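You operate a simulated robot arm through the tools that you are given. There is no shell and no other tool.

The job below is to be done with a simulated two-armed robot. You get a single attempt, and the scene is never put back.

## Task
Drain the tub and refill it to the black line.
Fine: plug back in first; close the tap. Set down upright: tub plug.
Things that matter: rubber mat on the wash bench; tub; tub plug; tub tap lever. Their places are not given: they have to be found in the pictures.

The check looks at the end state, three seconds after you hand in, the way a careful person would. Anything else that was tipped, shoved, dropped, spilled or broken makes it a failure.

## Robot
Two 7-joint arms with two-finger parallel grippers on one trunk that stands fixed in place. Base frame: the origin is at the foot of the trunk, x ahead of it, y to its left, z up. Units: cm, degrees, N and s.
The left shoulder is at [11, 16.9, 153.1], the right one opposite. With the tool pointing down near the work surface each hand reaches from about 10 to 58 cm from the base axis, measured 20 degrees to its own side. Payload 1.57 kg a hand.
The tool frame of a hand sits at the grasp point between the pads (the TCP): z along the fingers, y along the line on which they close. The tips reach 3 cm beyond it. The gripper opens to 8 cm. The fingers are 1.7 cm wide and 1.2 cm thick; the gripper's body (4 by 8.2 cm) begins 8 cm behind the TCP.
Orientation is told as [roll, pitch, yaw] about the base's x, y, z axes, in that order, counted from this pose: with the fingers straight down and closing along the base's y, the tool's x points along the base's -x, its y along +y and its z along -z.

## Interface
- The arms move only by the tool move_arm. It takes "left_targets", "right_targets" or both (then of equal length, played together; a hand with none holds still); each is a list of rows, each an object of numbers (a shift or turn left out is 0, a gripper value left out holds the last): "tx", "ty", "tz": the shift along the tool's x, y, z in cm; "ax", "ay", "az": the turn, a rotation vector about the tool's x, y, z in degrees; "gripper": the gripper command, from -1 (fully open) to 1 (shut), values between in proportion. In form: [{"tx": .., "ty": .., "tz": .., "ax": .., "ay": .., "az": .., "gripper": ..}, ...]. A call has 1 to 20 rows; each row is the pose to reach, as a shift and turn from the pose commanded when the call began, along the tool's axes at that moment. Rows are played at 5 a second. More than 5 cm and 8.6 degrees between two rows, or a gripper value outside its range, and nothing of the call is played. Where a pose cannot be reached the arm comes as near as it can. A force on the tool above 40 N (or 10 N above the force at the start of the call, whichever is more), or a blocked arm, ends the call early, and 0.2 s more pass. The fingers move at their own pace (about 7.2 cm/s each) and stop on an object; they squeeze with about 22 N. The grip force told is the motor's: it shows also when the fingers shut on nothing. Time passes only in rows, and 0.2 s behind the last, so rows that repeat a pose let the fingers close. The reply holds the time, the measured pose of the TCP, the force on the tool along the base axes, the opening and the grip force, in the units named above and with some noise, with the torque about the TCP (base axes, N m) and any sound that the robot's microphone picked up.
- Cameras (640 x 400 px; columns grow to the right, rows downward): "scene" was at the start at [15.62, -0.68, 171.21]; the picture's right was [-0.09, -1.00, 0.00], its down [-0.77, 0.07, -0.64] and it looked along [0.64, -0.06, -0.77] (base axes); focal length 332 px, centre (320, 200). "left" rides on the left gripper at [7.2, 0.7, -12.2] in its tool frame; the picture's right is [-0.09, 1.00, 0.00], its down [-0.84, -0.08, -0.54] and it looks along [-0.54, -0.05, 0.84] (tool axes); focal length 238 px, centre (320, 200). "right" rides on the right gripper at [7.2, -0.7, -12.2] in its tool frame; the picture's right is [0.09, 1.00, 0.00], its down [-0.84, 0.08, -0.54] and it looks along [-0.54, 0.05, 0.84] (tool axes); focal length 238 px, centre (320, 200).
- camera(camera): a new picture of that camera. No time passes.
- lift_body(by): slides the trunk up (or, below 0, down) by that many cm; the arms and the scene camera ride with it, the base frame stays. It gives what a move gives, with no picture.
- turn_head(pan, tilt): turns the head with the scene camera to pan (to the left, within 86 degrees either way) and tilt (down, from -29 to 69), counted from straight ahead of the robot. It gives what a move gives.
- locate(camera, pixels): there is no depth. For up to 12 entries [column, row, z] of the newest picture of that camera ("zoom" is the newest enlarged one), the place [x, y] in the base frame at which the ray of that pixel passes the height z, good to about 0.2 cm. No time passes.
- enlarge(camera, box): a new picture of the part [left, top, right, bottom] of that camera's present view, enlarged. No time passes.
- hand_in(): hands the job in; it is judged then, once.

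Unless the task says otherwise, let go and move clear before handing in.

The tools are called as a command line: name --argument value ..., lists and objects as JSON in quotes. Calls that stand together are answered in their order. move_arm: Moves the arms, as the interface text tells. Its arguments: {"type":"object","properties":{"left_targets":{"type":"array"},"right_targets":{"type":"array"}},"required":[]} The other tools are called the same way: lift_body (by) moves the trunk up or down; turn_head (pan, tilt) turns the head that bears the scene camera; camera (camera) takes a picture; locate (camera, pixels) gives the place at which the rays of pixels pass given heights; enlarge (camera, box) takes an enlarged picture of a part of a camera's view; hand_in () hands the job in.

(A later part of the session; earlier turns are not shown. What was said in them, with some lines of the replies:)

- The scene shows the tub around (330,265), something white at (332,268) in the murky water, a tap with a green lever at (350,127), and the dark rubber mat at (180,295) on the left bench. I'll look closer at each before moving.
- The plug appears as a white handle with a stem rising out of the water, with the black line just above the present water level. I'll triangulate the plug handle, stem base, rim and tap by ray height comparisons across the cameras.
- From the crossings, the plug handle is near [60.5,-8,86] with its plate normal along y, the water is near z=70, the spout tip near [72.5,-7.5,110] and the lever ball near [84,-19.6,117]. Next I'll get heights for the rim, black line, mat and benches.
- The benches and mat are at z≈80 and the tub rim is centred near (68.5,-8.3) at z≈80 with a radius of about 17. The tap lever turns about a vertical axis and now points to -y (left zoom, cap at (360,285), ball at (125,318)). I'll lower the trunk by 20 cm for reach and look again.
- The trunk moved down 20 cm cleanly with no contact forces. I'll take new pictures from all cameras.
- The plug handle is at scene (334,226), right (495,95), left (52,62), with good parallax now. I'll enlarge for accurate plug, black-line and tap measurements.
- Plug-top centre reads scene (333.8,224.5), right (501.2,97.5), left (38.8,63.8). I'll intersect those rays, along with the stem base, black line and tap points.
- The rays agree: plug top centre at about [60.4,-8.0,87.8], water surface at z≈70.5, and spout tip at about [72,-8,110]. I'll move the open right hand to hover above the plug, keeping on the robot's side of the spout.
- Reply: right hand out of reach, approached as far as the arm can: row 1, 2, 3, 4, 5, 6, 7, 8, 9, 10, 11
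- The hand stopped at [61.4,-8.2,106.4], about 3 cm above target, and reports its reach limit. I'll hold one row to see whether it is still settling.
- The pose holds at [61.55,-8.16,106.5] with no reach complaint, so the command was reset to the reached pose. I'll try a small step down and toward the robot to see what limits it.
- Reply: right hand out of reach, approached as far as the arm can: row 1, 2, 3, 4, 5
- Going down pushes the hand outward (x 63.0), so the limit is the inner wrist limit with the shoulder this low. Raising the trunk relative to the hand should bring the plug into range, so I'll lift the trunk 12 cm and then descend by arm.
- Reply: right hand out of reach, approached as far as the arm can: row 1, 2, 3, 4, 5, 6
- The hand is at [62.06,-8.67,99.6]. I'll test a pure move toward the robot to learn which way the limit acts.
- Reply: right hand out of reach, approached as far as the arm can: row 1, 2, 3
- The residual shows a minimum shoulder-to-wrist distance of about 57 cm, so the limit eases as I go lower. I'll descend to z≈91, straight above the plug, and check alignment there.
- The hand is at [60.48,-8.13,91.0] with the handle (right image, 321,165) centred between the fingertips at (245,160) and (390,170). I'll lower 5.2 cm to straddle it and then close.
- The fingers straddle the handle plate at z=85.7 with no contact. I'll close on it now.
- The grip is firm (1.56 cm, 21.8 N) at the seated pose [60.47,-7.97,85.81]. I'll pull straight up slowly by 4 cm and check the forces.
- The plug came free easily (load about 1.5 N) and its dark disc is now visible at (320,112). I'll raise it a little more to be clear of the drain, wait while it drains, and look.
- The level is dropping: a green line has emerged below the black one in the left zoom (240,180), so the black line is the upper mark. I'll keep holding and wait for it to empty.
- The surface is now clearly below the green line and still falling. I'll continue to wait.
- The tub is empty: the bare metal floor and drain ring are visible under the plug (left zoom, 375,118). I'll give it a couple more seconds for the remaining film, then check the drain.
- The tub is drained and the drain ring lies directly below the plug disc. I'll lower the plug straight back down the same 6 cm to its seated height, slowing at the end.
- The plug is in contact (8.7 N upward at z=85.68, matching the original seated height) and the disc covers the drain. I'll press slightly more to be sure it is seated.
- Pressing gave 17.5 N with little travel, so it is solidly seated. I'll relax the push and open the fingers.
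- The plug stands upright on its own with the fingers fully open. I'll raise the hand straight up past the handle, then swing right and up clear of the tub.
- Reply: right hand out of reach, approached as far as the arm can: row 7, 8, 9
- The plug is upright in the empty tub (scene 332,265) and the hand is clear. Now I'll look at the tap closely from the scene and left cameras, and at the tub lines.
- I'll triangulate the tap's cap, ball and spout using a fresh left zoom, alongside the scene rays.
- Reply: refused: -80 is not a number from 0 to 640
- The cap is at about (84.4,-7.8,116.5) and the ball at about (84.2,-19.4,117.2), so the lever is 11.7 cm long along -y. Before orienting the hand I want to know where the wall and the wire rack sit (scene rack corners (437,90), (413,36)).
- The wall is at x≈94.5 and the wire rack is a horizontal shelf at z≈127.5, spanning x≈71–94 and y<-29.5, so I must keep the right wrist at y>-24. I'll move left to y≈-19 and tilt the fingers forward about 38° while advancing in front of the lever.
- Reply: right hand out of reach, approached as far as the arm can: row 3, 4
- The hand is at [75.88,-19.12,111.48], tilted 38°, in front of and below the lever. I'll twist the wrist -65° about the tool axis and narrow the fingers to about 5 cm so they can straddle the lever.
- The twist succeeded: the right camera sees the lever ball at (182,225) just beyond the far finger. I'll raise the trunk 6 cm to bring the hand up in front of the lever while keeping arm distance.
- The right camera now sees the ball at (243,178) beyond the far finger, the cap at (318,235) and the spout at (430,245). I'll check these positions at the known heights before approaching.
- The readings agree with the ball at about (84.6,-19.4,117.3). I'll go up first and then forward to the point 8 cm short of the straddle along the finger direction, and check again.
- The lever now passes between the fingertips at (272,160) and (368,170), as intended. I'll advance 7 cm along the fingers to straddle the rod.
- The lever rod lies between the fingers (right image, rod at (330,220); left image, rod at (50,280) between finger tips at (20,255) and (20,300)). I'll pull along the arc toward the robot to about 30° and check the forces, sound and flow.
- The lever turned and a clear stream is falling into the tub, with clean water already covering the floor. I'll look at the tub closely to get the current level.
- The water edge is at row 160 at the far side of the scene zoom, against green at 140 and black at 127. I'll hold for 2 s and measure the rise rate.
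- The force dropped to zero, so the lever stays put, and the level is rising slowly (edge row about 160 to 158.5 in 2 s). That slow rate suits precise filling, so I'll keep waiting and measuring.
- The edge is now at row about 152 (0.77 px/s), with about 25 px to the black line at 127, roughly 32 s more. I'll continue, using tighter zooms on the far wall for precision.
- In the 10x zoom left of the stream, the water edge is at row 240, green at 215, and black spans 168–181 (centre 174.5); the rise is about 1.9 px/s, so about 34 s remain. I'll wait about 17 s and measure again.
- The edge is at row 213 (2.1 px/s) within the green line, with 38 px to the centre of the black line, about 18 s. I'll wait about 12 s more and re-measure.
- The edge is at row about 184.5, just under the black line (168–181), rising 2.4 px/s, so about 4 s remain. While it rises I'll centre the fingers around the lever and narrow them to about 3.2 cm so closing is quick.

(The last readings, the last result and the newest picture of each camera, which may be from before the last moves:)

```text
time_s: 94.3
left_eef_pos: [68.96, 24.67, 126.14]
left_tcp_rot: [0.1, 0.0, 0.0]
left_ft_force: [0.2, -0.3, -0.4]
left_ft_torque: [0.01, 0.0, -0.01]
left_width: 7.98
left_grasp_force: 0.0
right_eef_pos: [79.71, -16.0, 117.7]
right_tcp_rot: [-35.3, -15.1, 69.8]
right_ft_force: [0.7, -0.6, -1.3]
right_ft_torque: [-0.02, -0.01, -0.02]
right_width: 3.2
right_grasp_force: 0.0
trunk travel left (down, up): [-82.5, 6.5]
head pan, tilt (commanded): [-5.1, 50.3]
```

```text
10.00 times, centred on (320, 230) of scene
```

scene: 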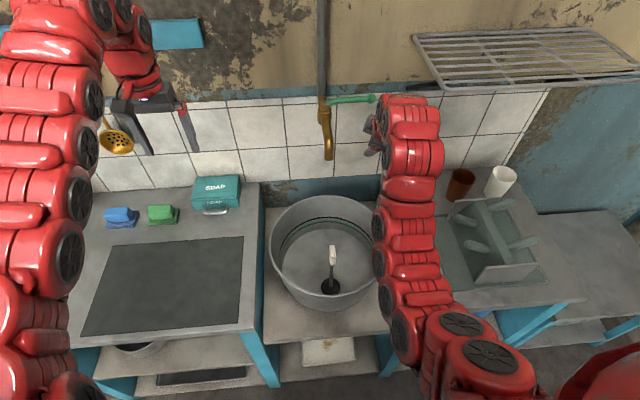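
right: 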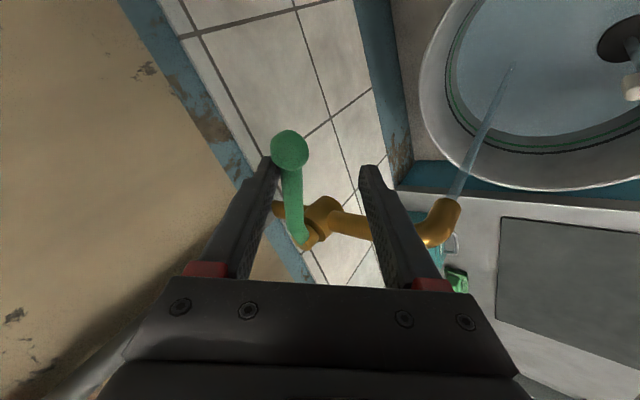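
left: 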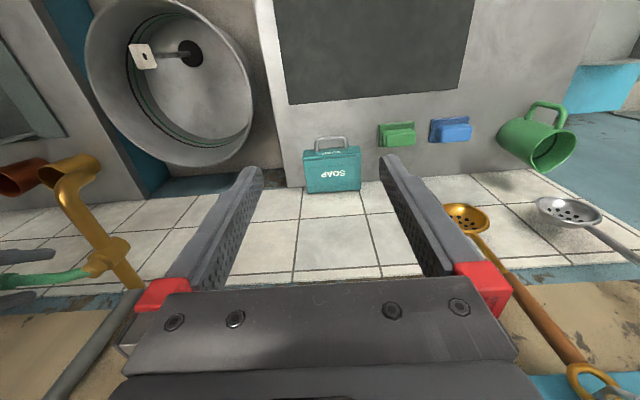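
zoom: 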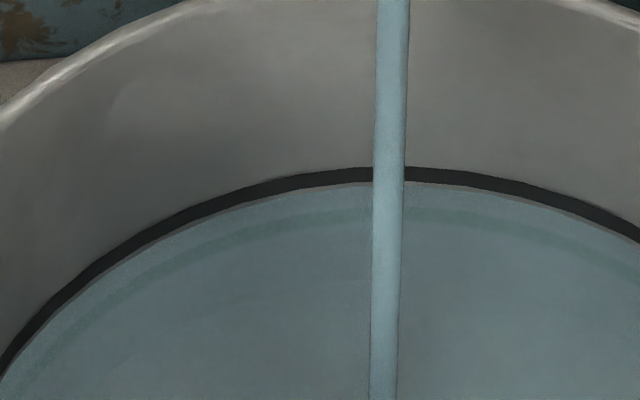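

The rod is centred between the narrowed fingers with no contact, and the edge is at row about 182. I'll wait 1.6 s more, then check before closing.

move_arm --right_targets '[{"tx": 0}, {"tx": 0}, {"tx": 0}, {"tx": 0}, {"tx": 0}, {"tx": 0}, {"tx": 0}]'

enlarge --camera "scene" --box '[290, 210, 350, 250]'

enlarge --camera "scene" --box '[310, 220, 330, 232]'

```text
time_s: 95.9
left_eef_pos: [69.04, 24.62, 126.22]
left_tcp_rot: [0.0, 0.0, 0.0]
left_ft_force: [0.2, -0.5, -0.1]
left_ft_torque: [-0.04, 0.01, -0.04]
left_width: 7.98
left_grasp_force: 0.0
right_eef_pos: [79.84, -16.04, 117.82]
right_tcp_rot: [-35.3, -15.1, 69.7]
right_ft_force: [-0.1, -0.3, 0.1]
right_ft_torque: [-0.01, 0.03, -0.02]
right_width: 3.22
right_grasp_force: 0.0
trunk travel left (down, up): [-82.5, 6.5]
head pan, tilt (commanded): [-5.1, 50.3]
```

```text
10.00 times, centred on (320, 230) of scene
```

zoom: 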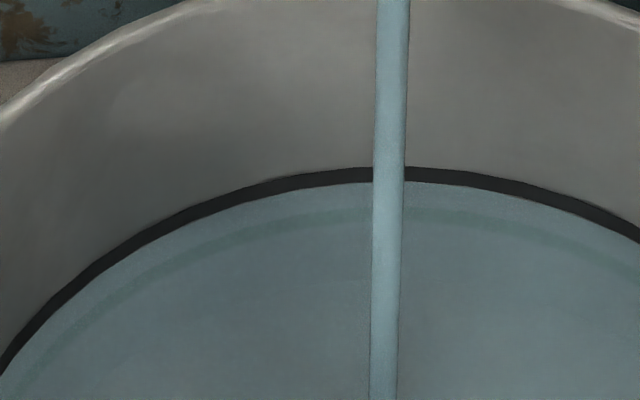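

```text
16.00 times, centred on (320, 226) of scene
```

zoom: 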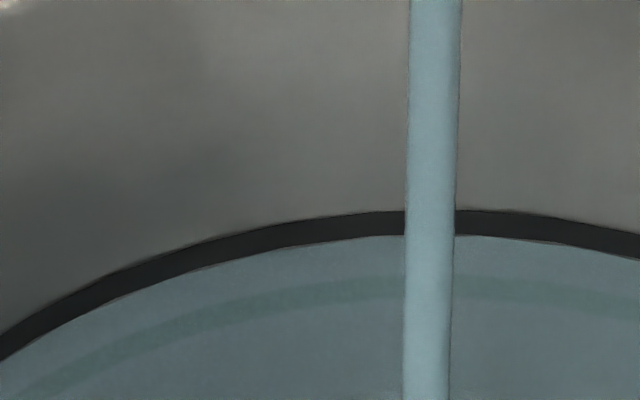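

In the 16x zoom the water edge (row 235) has just reached the lower edge of the black line (212–234). The centre is about 3.4 s away at this rate, so I'll wait about 2 s and then close.

move_arm --right_targets '[{"tx": 0}, {"tx": 0}, {"tx": 0}, {"tx": 0}, {"tx": 0}, {"tx": 0}, {"tx": 0}, {"tx": 0}, {"tx": 0}]'

enlarge --camera "scene" --box '[310, 220, 330, 232]'

```text
time_s: 97.9
left_eef_pos: [69.04, 24.62, 126.2]
left_tcp_rot: [0.0, -0.1, 0.0]
left_ft_force: [-0.5, -0.4, 0.2]
left_ft_torque: [-0.03, 0.0, 0.0]
left_width: 8.01
left_grasp_force: 0.0
right_eef_pos: [79.79, -16.01, 117.75]
right_tcp_rot: [-35.1, -15.1, 69.8]
right_ft_force: [0.3, -0.1, -0.4]
right_ft_torque: [0.01, 0.02, 0.01]
right_width: 3.2
right_grasp_force: 0.1
trunk travel left (down, up): [-82.5, 6.5]
head pan, tilt (commanded): [-5.1, 50.3]
```

```text
16.00 times, centred on (320, 226) of scene
```

zoom: 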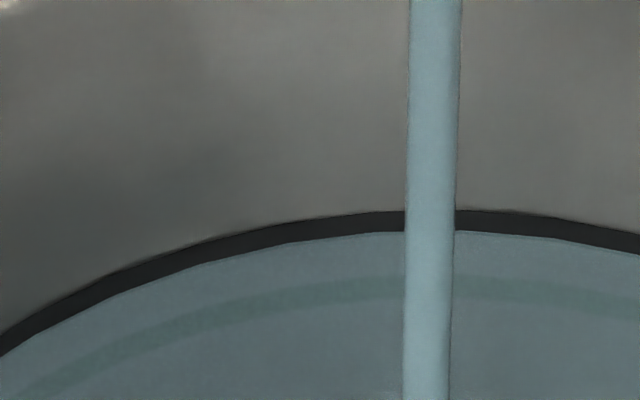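

The edge is at row 231 against the line's centre at 223. I'll wait about 1 s more, then close.

move_arm --right_targets '[{"tx": 0}, {"tx": 0}, {"tx": 0}, {"tx": 0}, {"tx": 0}]'

enlarge --camera "scene" --box '[310, 220, 330, 232]'

```text
time_s: 99.1
left_eef_pos: [68.96, 24.54, 126.18]
left_tcp_rot: [0.1, 0.1, 0.0]
left_ft_force: [-0.2, 0.4, 0.6]
left_ft_torque: [0.02, -0.03, 0.01]
left_width: 8.02
left_grasp_force: 0.1
right_eef_pos: [79.85, -16.12, 117.89]
right_tcp_rot: [-35.2, -15.1, 69.6]
right_ft_force: [0.2, -0.1, 0.2]
right_ft_torque: [0.0, 0.01, 0.03]
right_width: 3.21
right_grasp_force: 0.1
trunk travel left (down, up): [-82.5, 6.5]
head pan, tilt (commanded): [-5.1, 50.3]
```

```text
16.00 times, centred on (320, 226) of scene
```

zoom: 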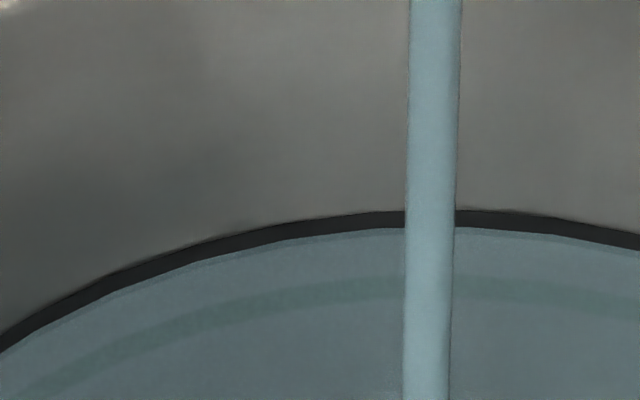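

The edge is now at row 227.5, inside the black line. I'll push the lever back along its arc to closed.

move_arm --right_targets '[{"tx": -0.17, "ty": -1.31, "tz": 0.99}, {"tx": -0.34, "ty": -2.62, "tz": 1.97}, {"tx": -0.69, "ty": -3.85, "tz": 2.96}, {"tx": -0.88, "ty": -4.37, "tz": 3.39}]'

enlarge --camera "right" --box '[230, 100, 600, 280]'

enlarge --camera "scene" --box '[270, 80, 400, 250]'

enlarge --camera "scene" --box '[310, 220, 330, 232]'

```text
time_s: 100.1
left_eef_pos: [68.77, 24.5, 126.31]
left_tcp_rot: [0.0, 0.1, -0.1]
left_ft_force: [-0.2, -0.2, 0.4]
left_ft_torque: [0.02, -0.01, 0.01]
left_width: 7.99
left_grasp_force: 0.2
right_eef_pos: [85.08, -17.17, 117.67]
right_tcp_rot: [-35.0, -15.0, 69.6]
right_ft_force: [-12.4, -2.0, -4.9]
right_ft_torque: [-0.05, 0.05, 0.27]
right_width: 4.11
right_grasp_force: 5.5
trunk travel left (down, up): [-82.5, 6.5]
head pan, tilt (commanded): [-5.1, 50.3]
```

```text
1.73 times, centred on (415, 190) of right
```

zoom: 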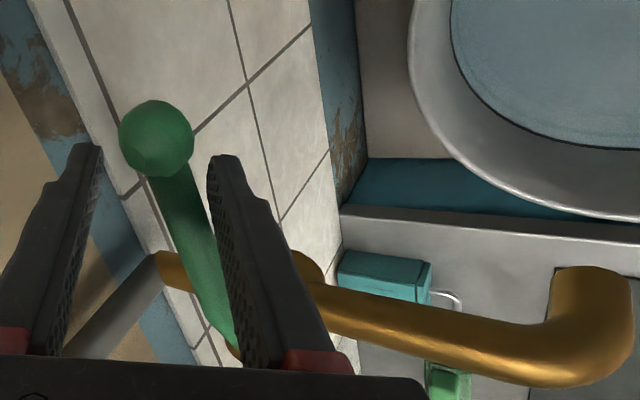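

```text
2.35 times, centred on (335, 165) of scene
```

zoom: 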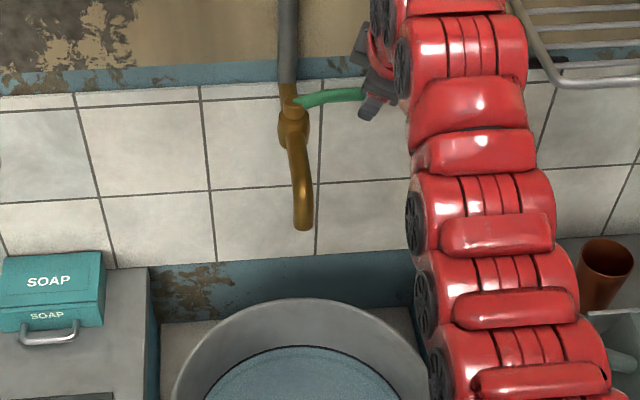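

```text
16.00 times, centred on (320, 226) of scene
```

zoom: 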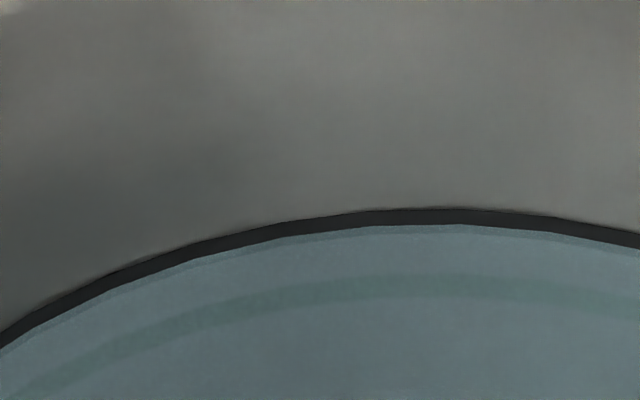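

The stream has stopped and the push is meeting firm resistance (-12.4 N), which suggests the closed stop. I'll hold briefly to be sure it is fully home and check for drips.

move_arm --right_targets '[{"tx": 0}, {"tx": 0}, {"tx": 0}, {"tx": 0}]'

enlarge --camera "scene" --box '[300, 80, 380, 180]'

camera --camera "left"

```text
time_s: 101.1
left_eef_pos: [68.8, 24.46, 126.26]
left_tcp_rot: [0.2, 0.0, 0.0]
left_ft_force: [-0.1, 0.8, -0.7]
left_ft_torque: [-0.03, -0.01, -0.01]
left_width: 8.0
left_grasp_force: 0.1
right_eef_pos: [85.22, -17.25, 117.74]
right_tcp_rot: [-35.2, -15.1, 69.7]
right_ft_force: [-13.8, -5.8, -7.9]
right_ft_torque: [-0.25, 0.05, 0.27]
right_width: 4.26
right_grasp_force: 5.8
trunk travel left (down, up): [-82.5, 6.5]
head pan, tilt (commanded): [-5.1, 50.3]
```

```text
4.00 times, centred on (340, 130) of scene
```

zoom: 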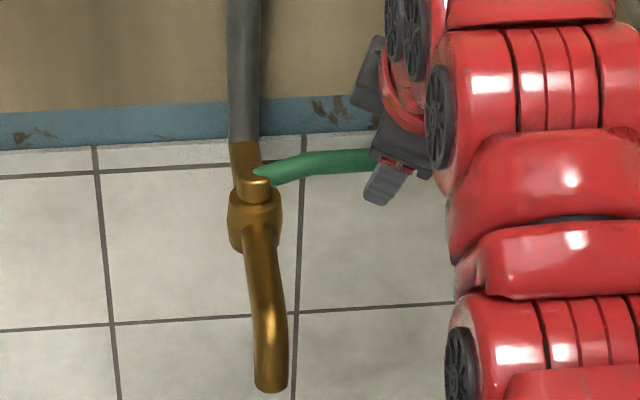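

```text
taken
```

left: 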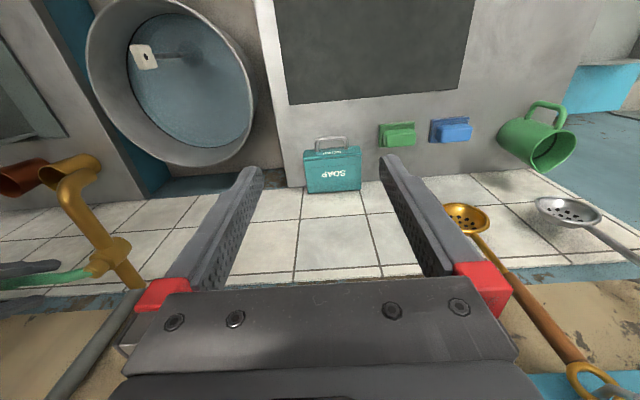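

The lever is back at its starting angle with no drip from the spout (269,385), and resistance is firm. I'll open the fingers, centre them off the rod, and back out along the finger direction.

move_arm --right_targets '[{"gripper": -0.3}, {"gripper": -0.3}, {"tx": 0.13, "ty": 0.28, "tz": -0.25}, {"tx": 0.27, "ty": 0.57, "tz": -0.49}, {"tx": 0.27, "ty": 0.57, "tz": -0.49}]'

camera --camera "right"

```text
time_s: 102.3
left_eef_pos: [69.02, 24.47, 126.15]
left_tcp_rot: [-0.1, 0.0, 0.0]
left_ft_force: [-0.7, 0.5, 0.6]
left_ft_torque: [0.01, -0.01, -0.01]
left_width: 8.02
left_grasp_force: 0.1
right_eef_pos: [84.5, -17.11, 117.69]
right_tcp_rot: [-35.2, -15.1, 69.7]
right_ft_force: [-1.0, -0.1, 0.5]
right_ft_torque: [0.01, -0.02, 0.0]
right_width: 5.18
right_grasp_force: 0.0
trunk travel left (down, up): [-82.5, 6.5]
head pan, tilt (commanded): [-5.1, 50.3]
```

```text
taken
```

right: 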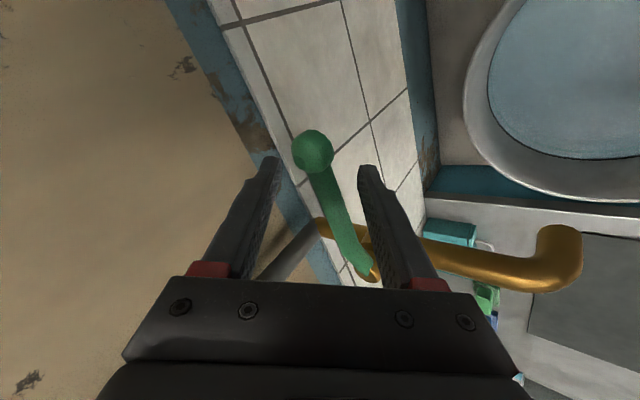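

The fingers are free (force about zero) with the rod centred between them and the spout dry. I'll back straight out along the finger axis by 8.5 cm.

move_arm --right_targets '[{"tz": -1.5}, {"tz": -3}, {"tz": -4.5}, {"tz": -6}, {"tz": -7.5}, {"tz": -8.5}, {"tz": -8.5}]'

camera --camera "right"

enlarge --camera "scene" --box '[310, 220, 330, 232]'

camera --camera "scene"

```text
time_s: 103.9
left_eef_pos: [69.01, 24.42, 126.15]
left_tcp_rot: [0.1, 0.0, 0.1]
left_ft_force: [0.0, 0.3, 0.2]
left_ft_torque: [-0.03, -0.04, -0.01]
left_width: 8.02
left_grasp_force: 0.1
right_eef_pos: [79.26, -16.87, 124.53]
right_tcp_rot: [-35.3, -15.0, 69.8]
right_ft_force: [0.6, 0.5, 0.2]
right_ft_torque: [-0.03, 0.0, 0.0]
right_width: 5.19
right_grasp_force: 0.1
trunk travel left (down, up): [-82.5, 6.5]
head pan, tilt (commanded): [-5.1, 50.3]
```

```text
taken
```

right: 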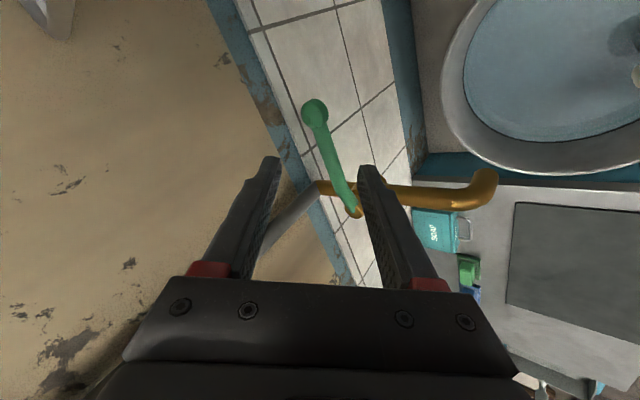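

```text
16.00 times, centred on (320, 226) of scene
```

zoom: 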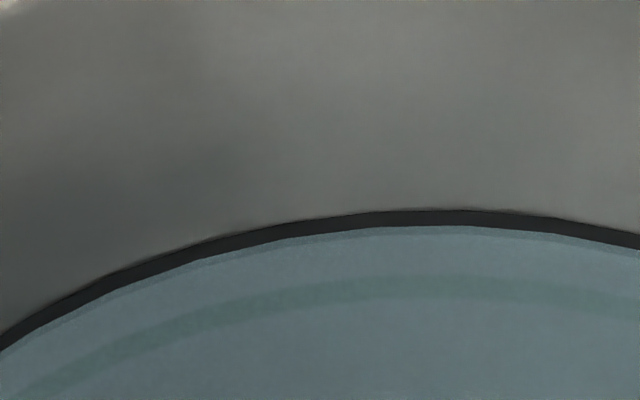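

```text
taken
```

scene: 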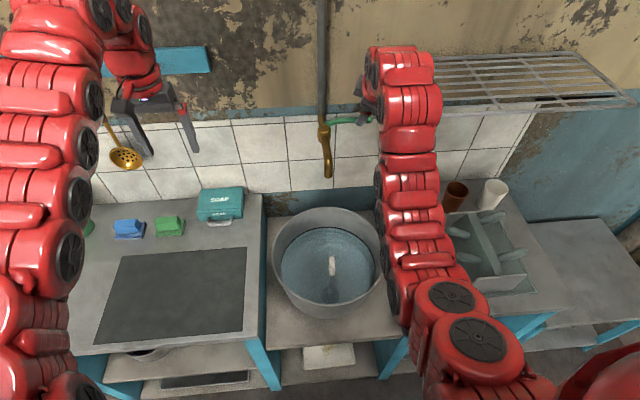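

The hand is clear of the lever, and the water edge sits inside the black line (row 226, line top 209) just as it did at shut-off. I'll retrace my approach path back and down, away from the tap.

move_arm --right_targets '[{"tx": 1.2, "ty": 1.29, "tz": -0.61}, {"tx": 2.41, "ty": 2.58, "tz": -1.23}, {"tx": 3.62, "ty": 3.98, "tz": 1.06}, {"tx": 4.86, "ty": 5.34, "tz": 3.3}, {"tx": 4.86, "ty": 5.34, "tz": 3.3}]'

lift_body --by -6

move_arm --right_targets '[{"az": 8.1}, {"az": 16.2}, {"az": 24.4}, {"az": 32.5}, {"az": 40.6}, {"az": 48.8}, {"az": 56.9}, {"az": 65}, {"az": 65}]'

camera --camera "scene"

camera --camera "right"

```text
time_s: 105.1
left_eef_pos: [68.94, 24.56, 126.21]
left_tcp_rot: [0.0, 0.0, -0.1]
left_ft_force: [1.5, 0.2, 0.2]
left_ft_torque: [-0.01, -0.04, 0.01]
left_width: 8.04
left_grasp_force: 0.1
right_eef_pos: [75.95, -19.32, 117.55]
right_tcp_rot: [-35.2, -15.1, 69.7]
right_ft_force: [1.1, 0.0, 0.2]
right_ft_torque: [0.0, 0.0, 0.03]
right_width: 5.2
right_grasp_force: 0.0
trunk travel left (down, up): [-82.5, 6.5]
head pan, tilt (commanded): [-5.1, 50.3]
```

```text
time_s: 106.1
left_eef_pos: [68.89, 24.44, 120.25]
left_tcp_rot: [-0.1, 0.0, 0.0]
left_ft_force: [-0.3, 0.2, -0.7]
left_ft_torque: [0.01, 0.04, 0.04]
left_width: 8.01
left_grasp_force: 0.0
right_eef_pos: [75.9, -19.22, 111.57]
right_tcp_rot: [-35.2, -15.0, 69.6]
right_ft_force: [-1.5, 0.4, -0.3]
right_ft_torque: [-0.01, -0.01, -0.03]
right_width: 5.19
right_grasp_force: 0.0
trunk travel left (down, up): [-76.5, 12.5]
head pan, tilt (commanded): [-5.1, 50.3]
```

```text
time_s: 108.1
left_eef_pos: [68.93, 24.57, 120.15]
left_tcp_rot: [0.0, -0.1, 0.0]
left_ft_force: [0.5, -0.2, 0.0]
left_ft_torque: [0.01, 0.03, -0.01]
left_width: 8.01
left_grasp_force: 0.0
right_eef_pos: [75.96, -19.25, 111.54]
right_tcp_rot: [0.1, -37.9, -0.2]
right_ft_force: [-0.3, 0.2, 0.2]
right_ft_torque: [0.02, 0.02, 0.0]
right_width: 5.22
right_grasp_force: 0.2
trunk travel left (down, up): [-76.5, 12.5]
head pan, tilt (commanded): [-5.1, 50.3]
```

```text
taken
```

scene: 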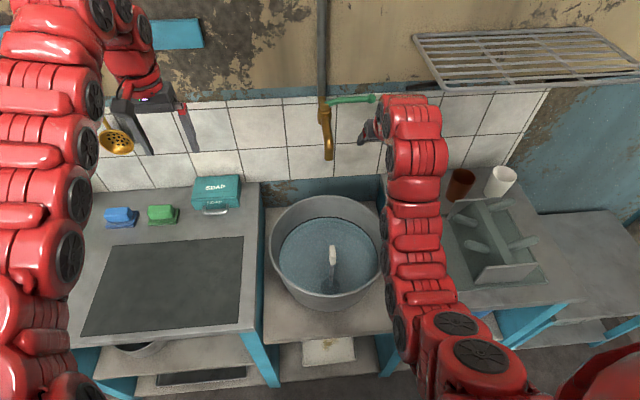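

```text
taken
```

right: 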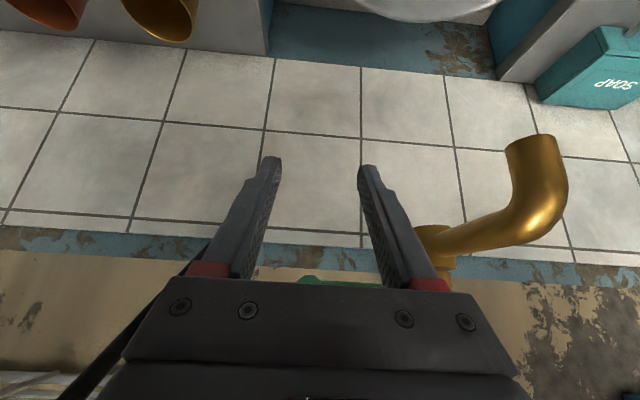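

The hand is untwisted and clear. I'll reverse the tilt and return it to its earlier resting position to the right of the tub, then do a final check.

move_arm --right_targets '[{"tx": 2.65, "tz": -0.19, "ay": 8}, {"tx": 5.24, "tz": -0.73, "ay": 16}, {"tx": 7.73, "tz": -1.65, "ay": 24}, {"tx": 10.06, "tz": -2.88, "ay": 32}, {"tx": 11.7, "tz": -4.03, "ay": 38}, {"tx": 11.4, "tz": -3.8, "ay": 38, "ty": -3.5}, {"tx": 11.2, "tz": -3.7, "ay": 38, "ty": -7}, {"tx": 11.0, "tz": -3.5, "ay": 38, "ty": -10}, {"tx": 11.0, "tz": -3.5, "ay": 38, "ty": -10}]'

camera --camera "scene"

enlarge --camera "scene" --box '[265, 185, 395, 310]'

enlarge --camera "scene" --box '[300, 70, 400, 170]'

enlarge --camera "left" --box '[50, 0, 260, 180]'

```text
time_s: 110.1
left_eef_pos: [68.94, 24.65, 120.17]
left_tcp_rot: [0.0, 0.0, -0.1]
left_ft_force: [-0.3, 0.3, 0.5]
left_ft_torque: [0.0, -0.01, -0.03]
left_width: 8.01
left_grasp_force: 0.0
right_eef_pos: [64.89, -29.34, 107.6]
right_tcp_rot: [0.0, 0.0, 0.0]
right_ft_force: [0.3, 0.2, 0.3]
right_ft_torque: [0.0, -0.01, -0.01]
right_width: 5.19
right_grasp_force: 0.0
right hand out of reach, approached as far as the arm can: row 4, 5
trunk travel left (down, up): [-76.5, 12.5]
head pan, tilt (commanded): [-5.1, 50.3]
```

```text
taken
```

scene: 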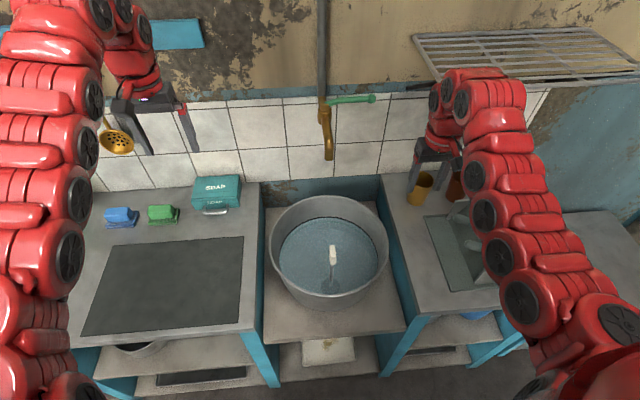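

```text
3.20 times, centred on (330, 248) of scene
```

zoom: 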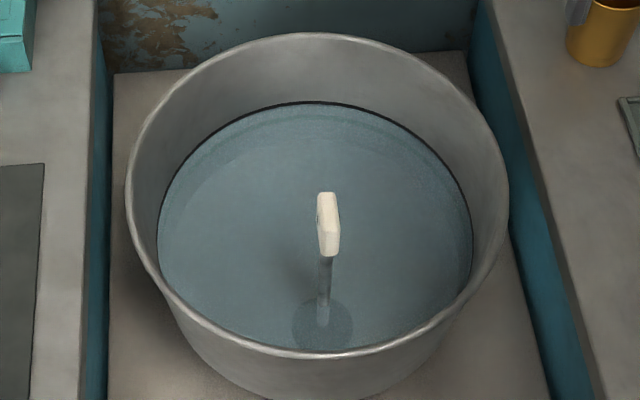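

```text
4.00 times, centred on (350, 120) of scene
```

zoom: 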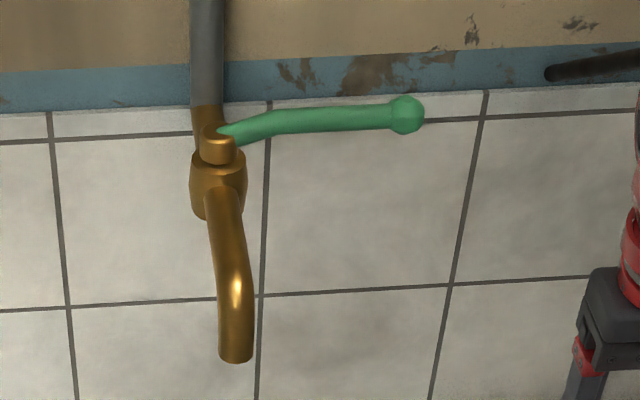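

```text
2.22 times, centred on (155, 90) of left
```

zoom: 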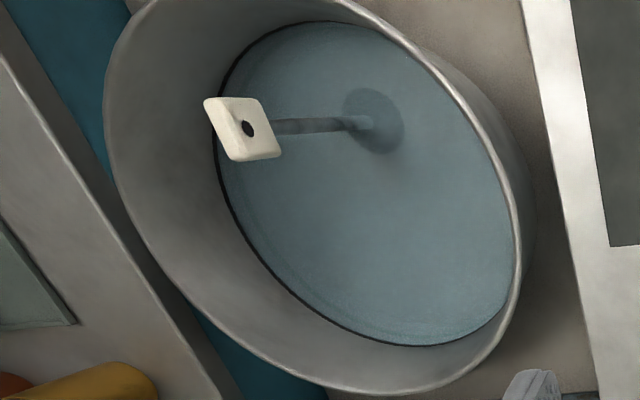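

The lever's ball is back at its original zoom pixel (405,115), the spout is dry, the plug stands upright, and the water sits within the black line all round. I'll compare the level over several seconds to rule out a leak or drip.

enlarge --camera "scene" --box '[310, 210, 330, 222]'

move_arm --right_targets '[{"tx": 0}, {"tx": 0}, {"tx": 0}, {"tx": 0}, {"tx": 0}, {"tx": 0}, {"tx": 0}, {"tx": 0}, {"tx": 0}, {"tx": 0}, {"tx": 0}, {"tx": 0}, {"tx": 0}, {"tx": 0}, {"tx": 0}, {"tx": 0}, {"tx": 0}, {"tx": 0}, {"tx": 0}, {"tx": 0}]'

move_arm --right_targets '[{"tx": 0}, {"tx": 0}, {"tx": 0}, {"tx": 0}, {"tx": 0}, {"tx": 0}, {"tx": 0}, {"tx": 0}, {"tx": 0}, {"tx": 0}, {"tx": 0}, {"tx": 0}, {"tx": 0}, {"tx": 0}, {"tx": 0}, {"tx": 0}, {"tx": 0}, {"tx": 0}, {"tx": 0}, {"tx": 0}]'

enlarge --camera "scene" --box '[310, 210, 330, 222]'

```text
16.00 times, centred on (320, 216) of scene
```

zoom: 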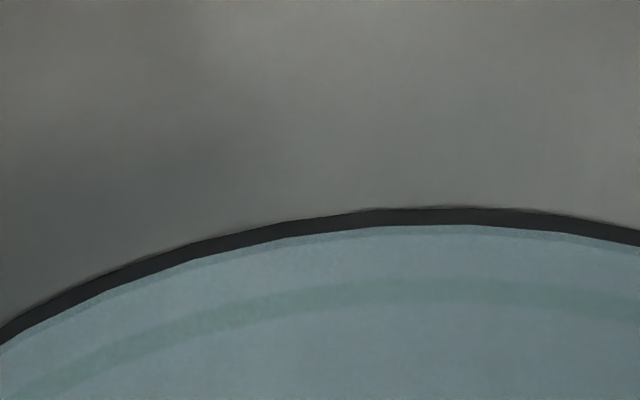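

```text
time_s: 114.3
left_eef_pos: [68.97, 24.5, 120.16]
left_tcp_rot: [0.0, 0.0, 0.1]
left_ft_force: [0.0, -0.4, 0.2]
left_ft_torque: [0.01, -0.01, 0.01]
left_width: 7.96
left_grasp_force: 0.0
right_eef_pos: [65.0, -29.33, 107.58]
right_tcp_rot: [0.0, 0.1, -0.1]
right_ft_force: [-0.1, 0.0, 0.1]
right_ft_torque: [-0.01, -0.01, -0.02]
right_width: 5.22
right_grasp_force: 0.0
trunk travel left (down, up): [-76.5, 12.5]
head pan, tilt (commanded): [-5.1, 50.3]
```

```text
time_s: 118.5
left_eef_pos: [69.01, 24.61, 120.14]
left_tcp_rot: [0.0, 0.0, 0.1]
left_ft_force: [-0.7, -0.4, 0.3]
left_ft_torque: [0.0, 0.0, 0.0]
left_width: 7.99
left_grasp_force: 0.0
right_eef_pos: [65.02, -29.48, 107.46]
right_tcp_rot: [0.0, 0.2, -0.1]
right_ft_force: [0.8, -1.2, 0.8]
right_ft_torque: [-0.01, 0.0, 0.03]
right_width: 5.23
right_grasp_force: 0.2
trunk travel left (down, up): [-76.5, 12.5]
head pan, tilt (commanded): [-5.1, 50.3]
```

```text
16.00 times, centred on (320, 216) of scene
```

zoom: 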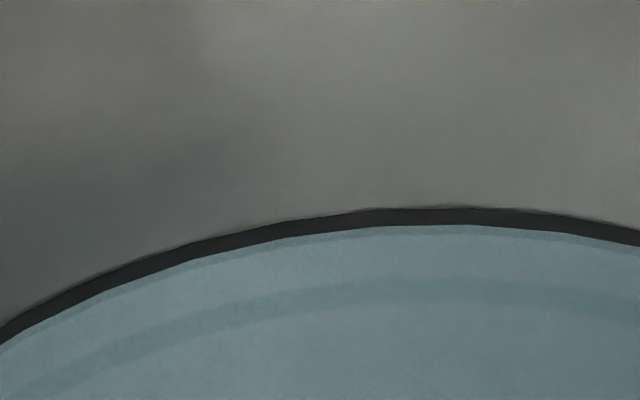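

Over 8.4 s nothing changed: the water edge stays at row 225 within the black line (207–229), so there is no leak or drip. The plug is upright in the drain, the lever is closed, and both hands are clear, so I'm handing in.

hand_in

```text
The job is handed in.
```

The tub has been drained and refilled with clean water to the black line, and I've handed the job in. I haven't seen the result of the check.

- **Draining:** I lifted the plug with the right hand and held it over the drain until the tub was empty. I never set it down on the mat.
- **Plug:** It went back in before the tap was opened and stands upright in the drain. It pressed in firmly, and I saw no sign of a leak.
- **Water level:** The surface sits inside the black line, by my estimate about 0.2 cm below the line's centre. It did not change over a final wait of about 8 seconds.
- **Tap:** The lever is back at its starting angle against the closed stop, and the spout is dry.
- **Surroundings:** I saw nothing tipped or moved in the last pictures. The brass and red cups were partly hidden by the right hand. Both hands are clear of the tub and tap.
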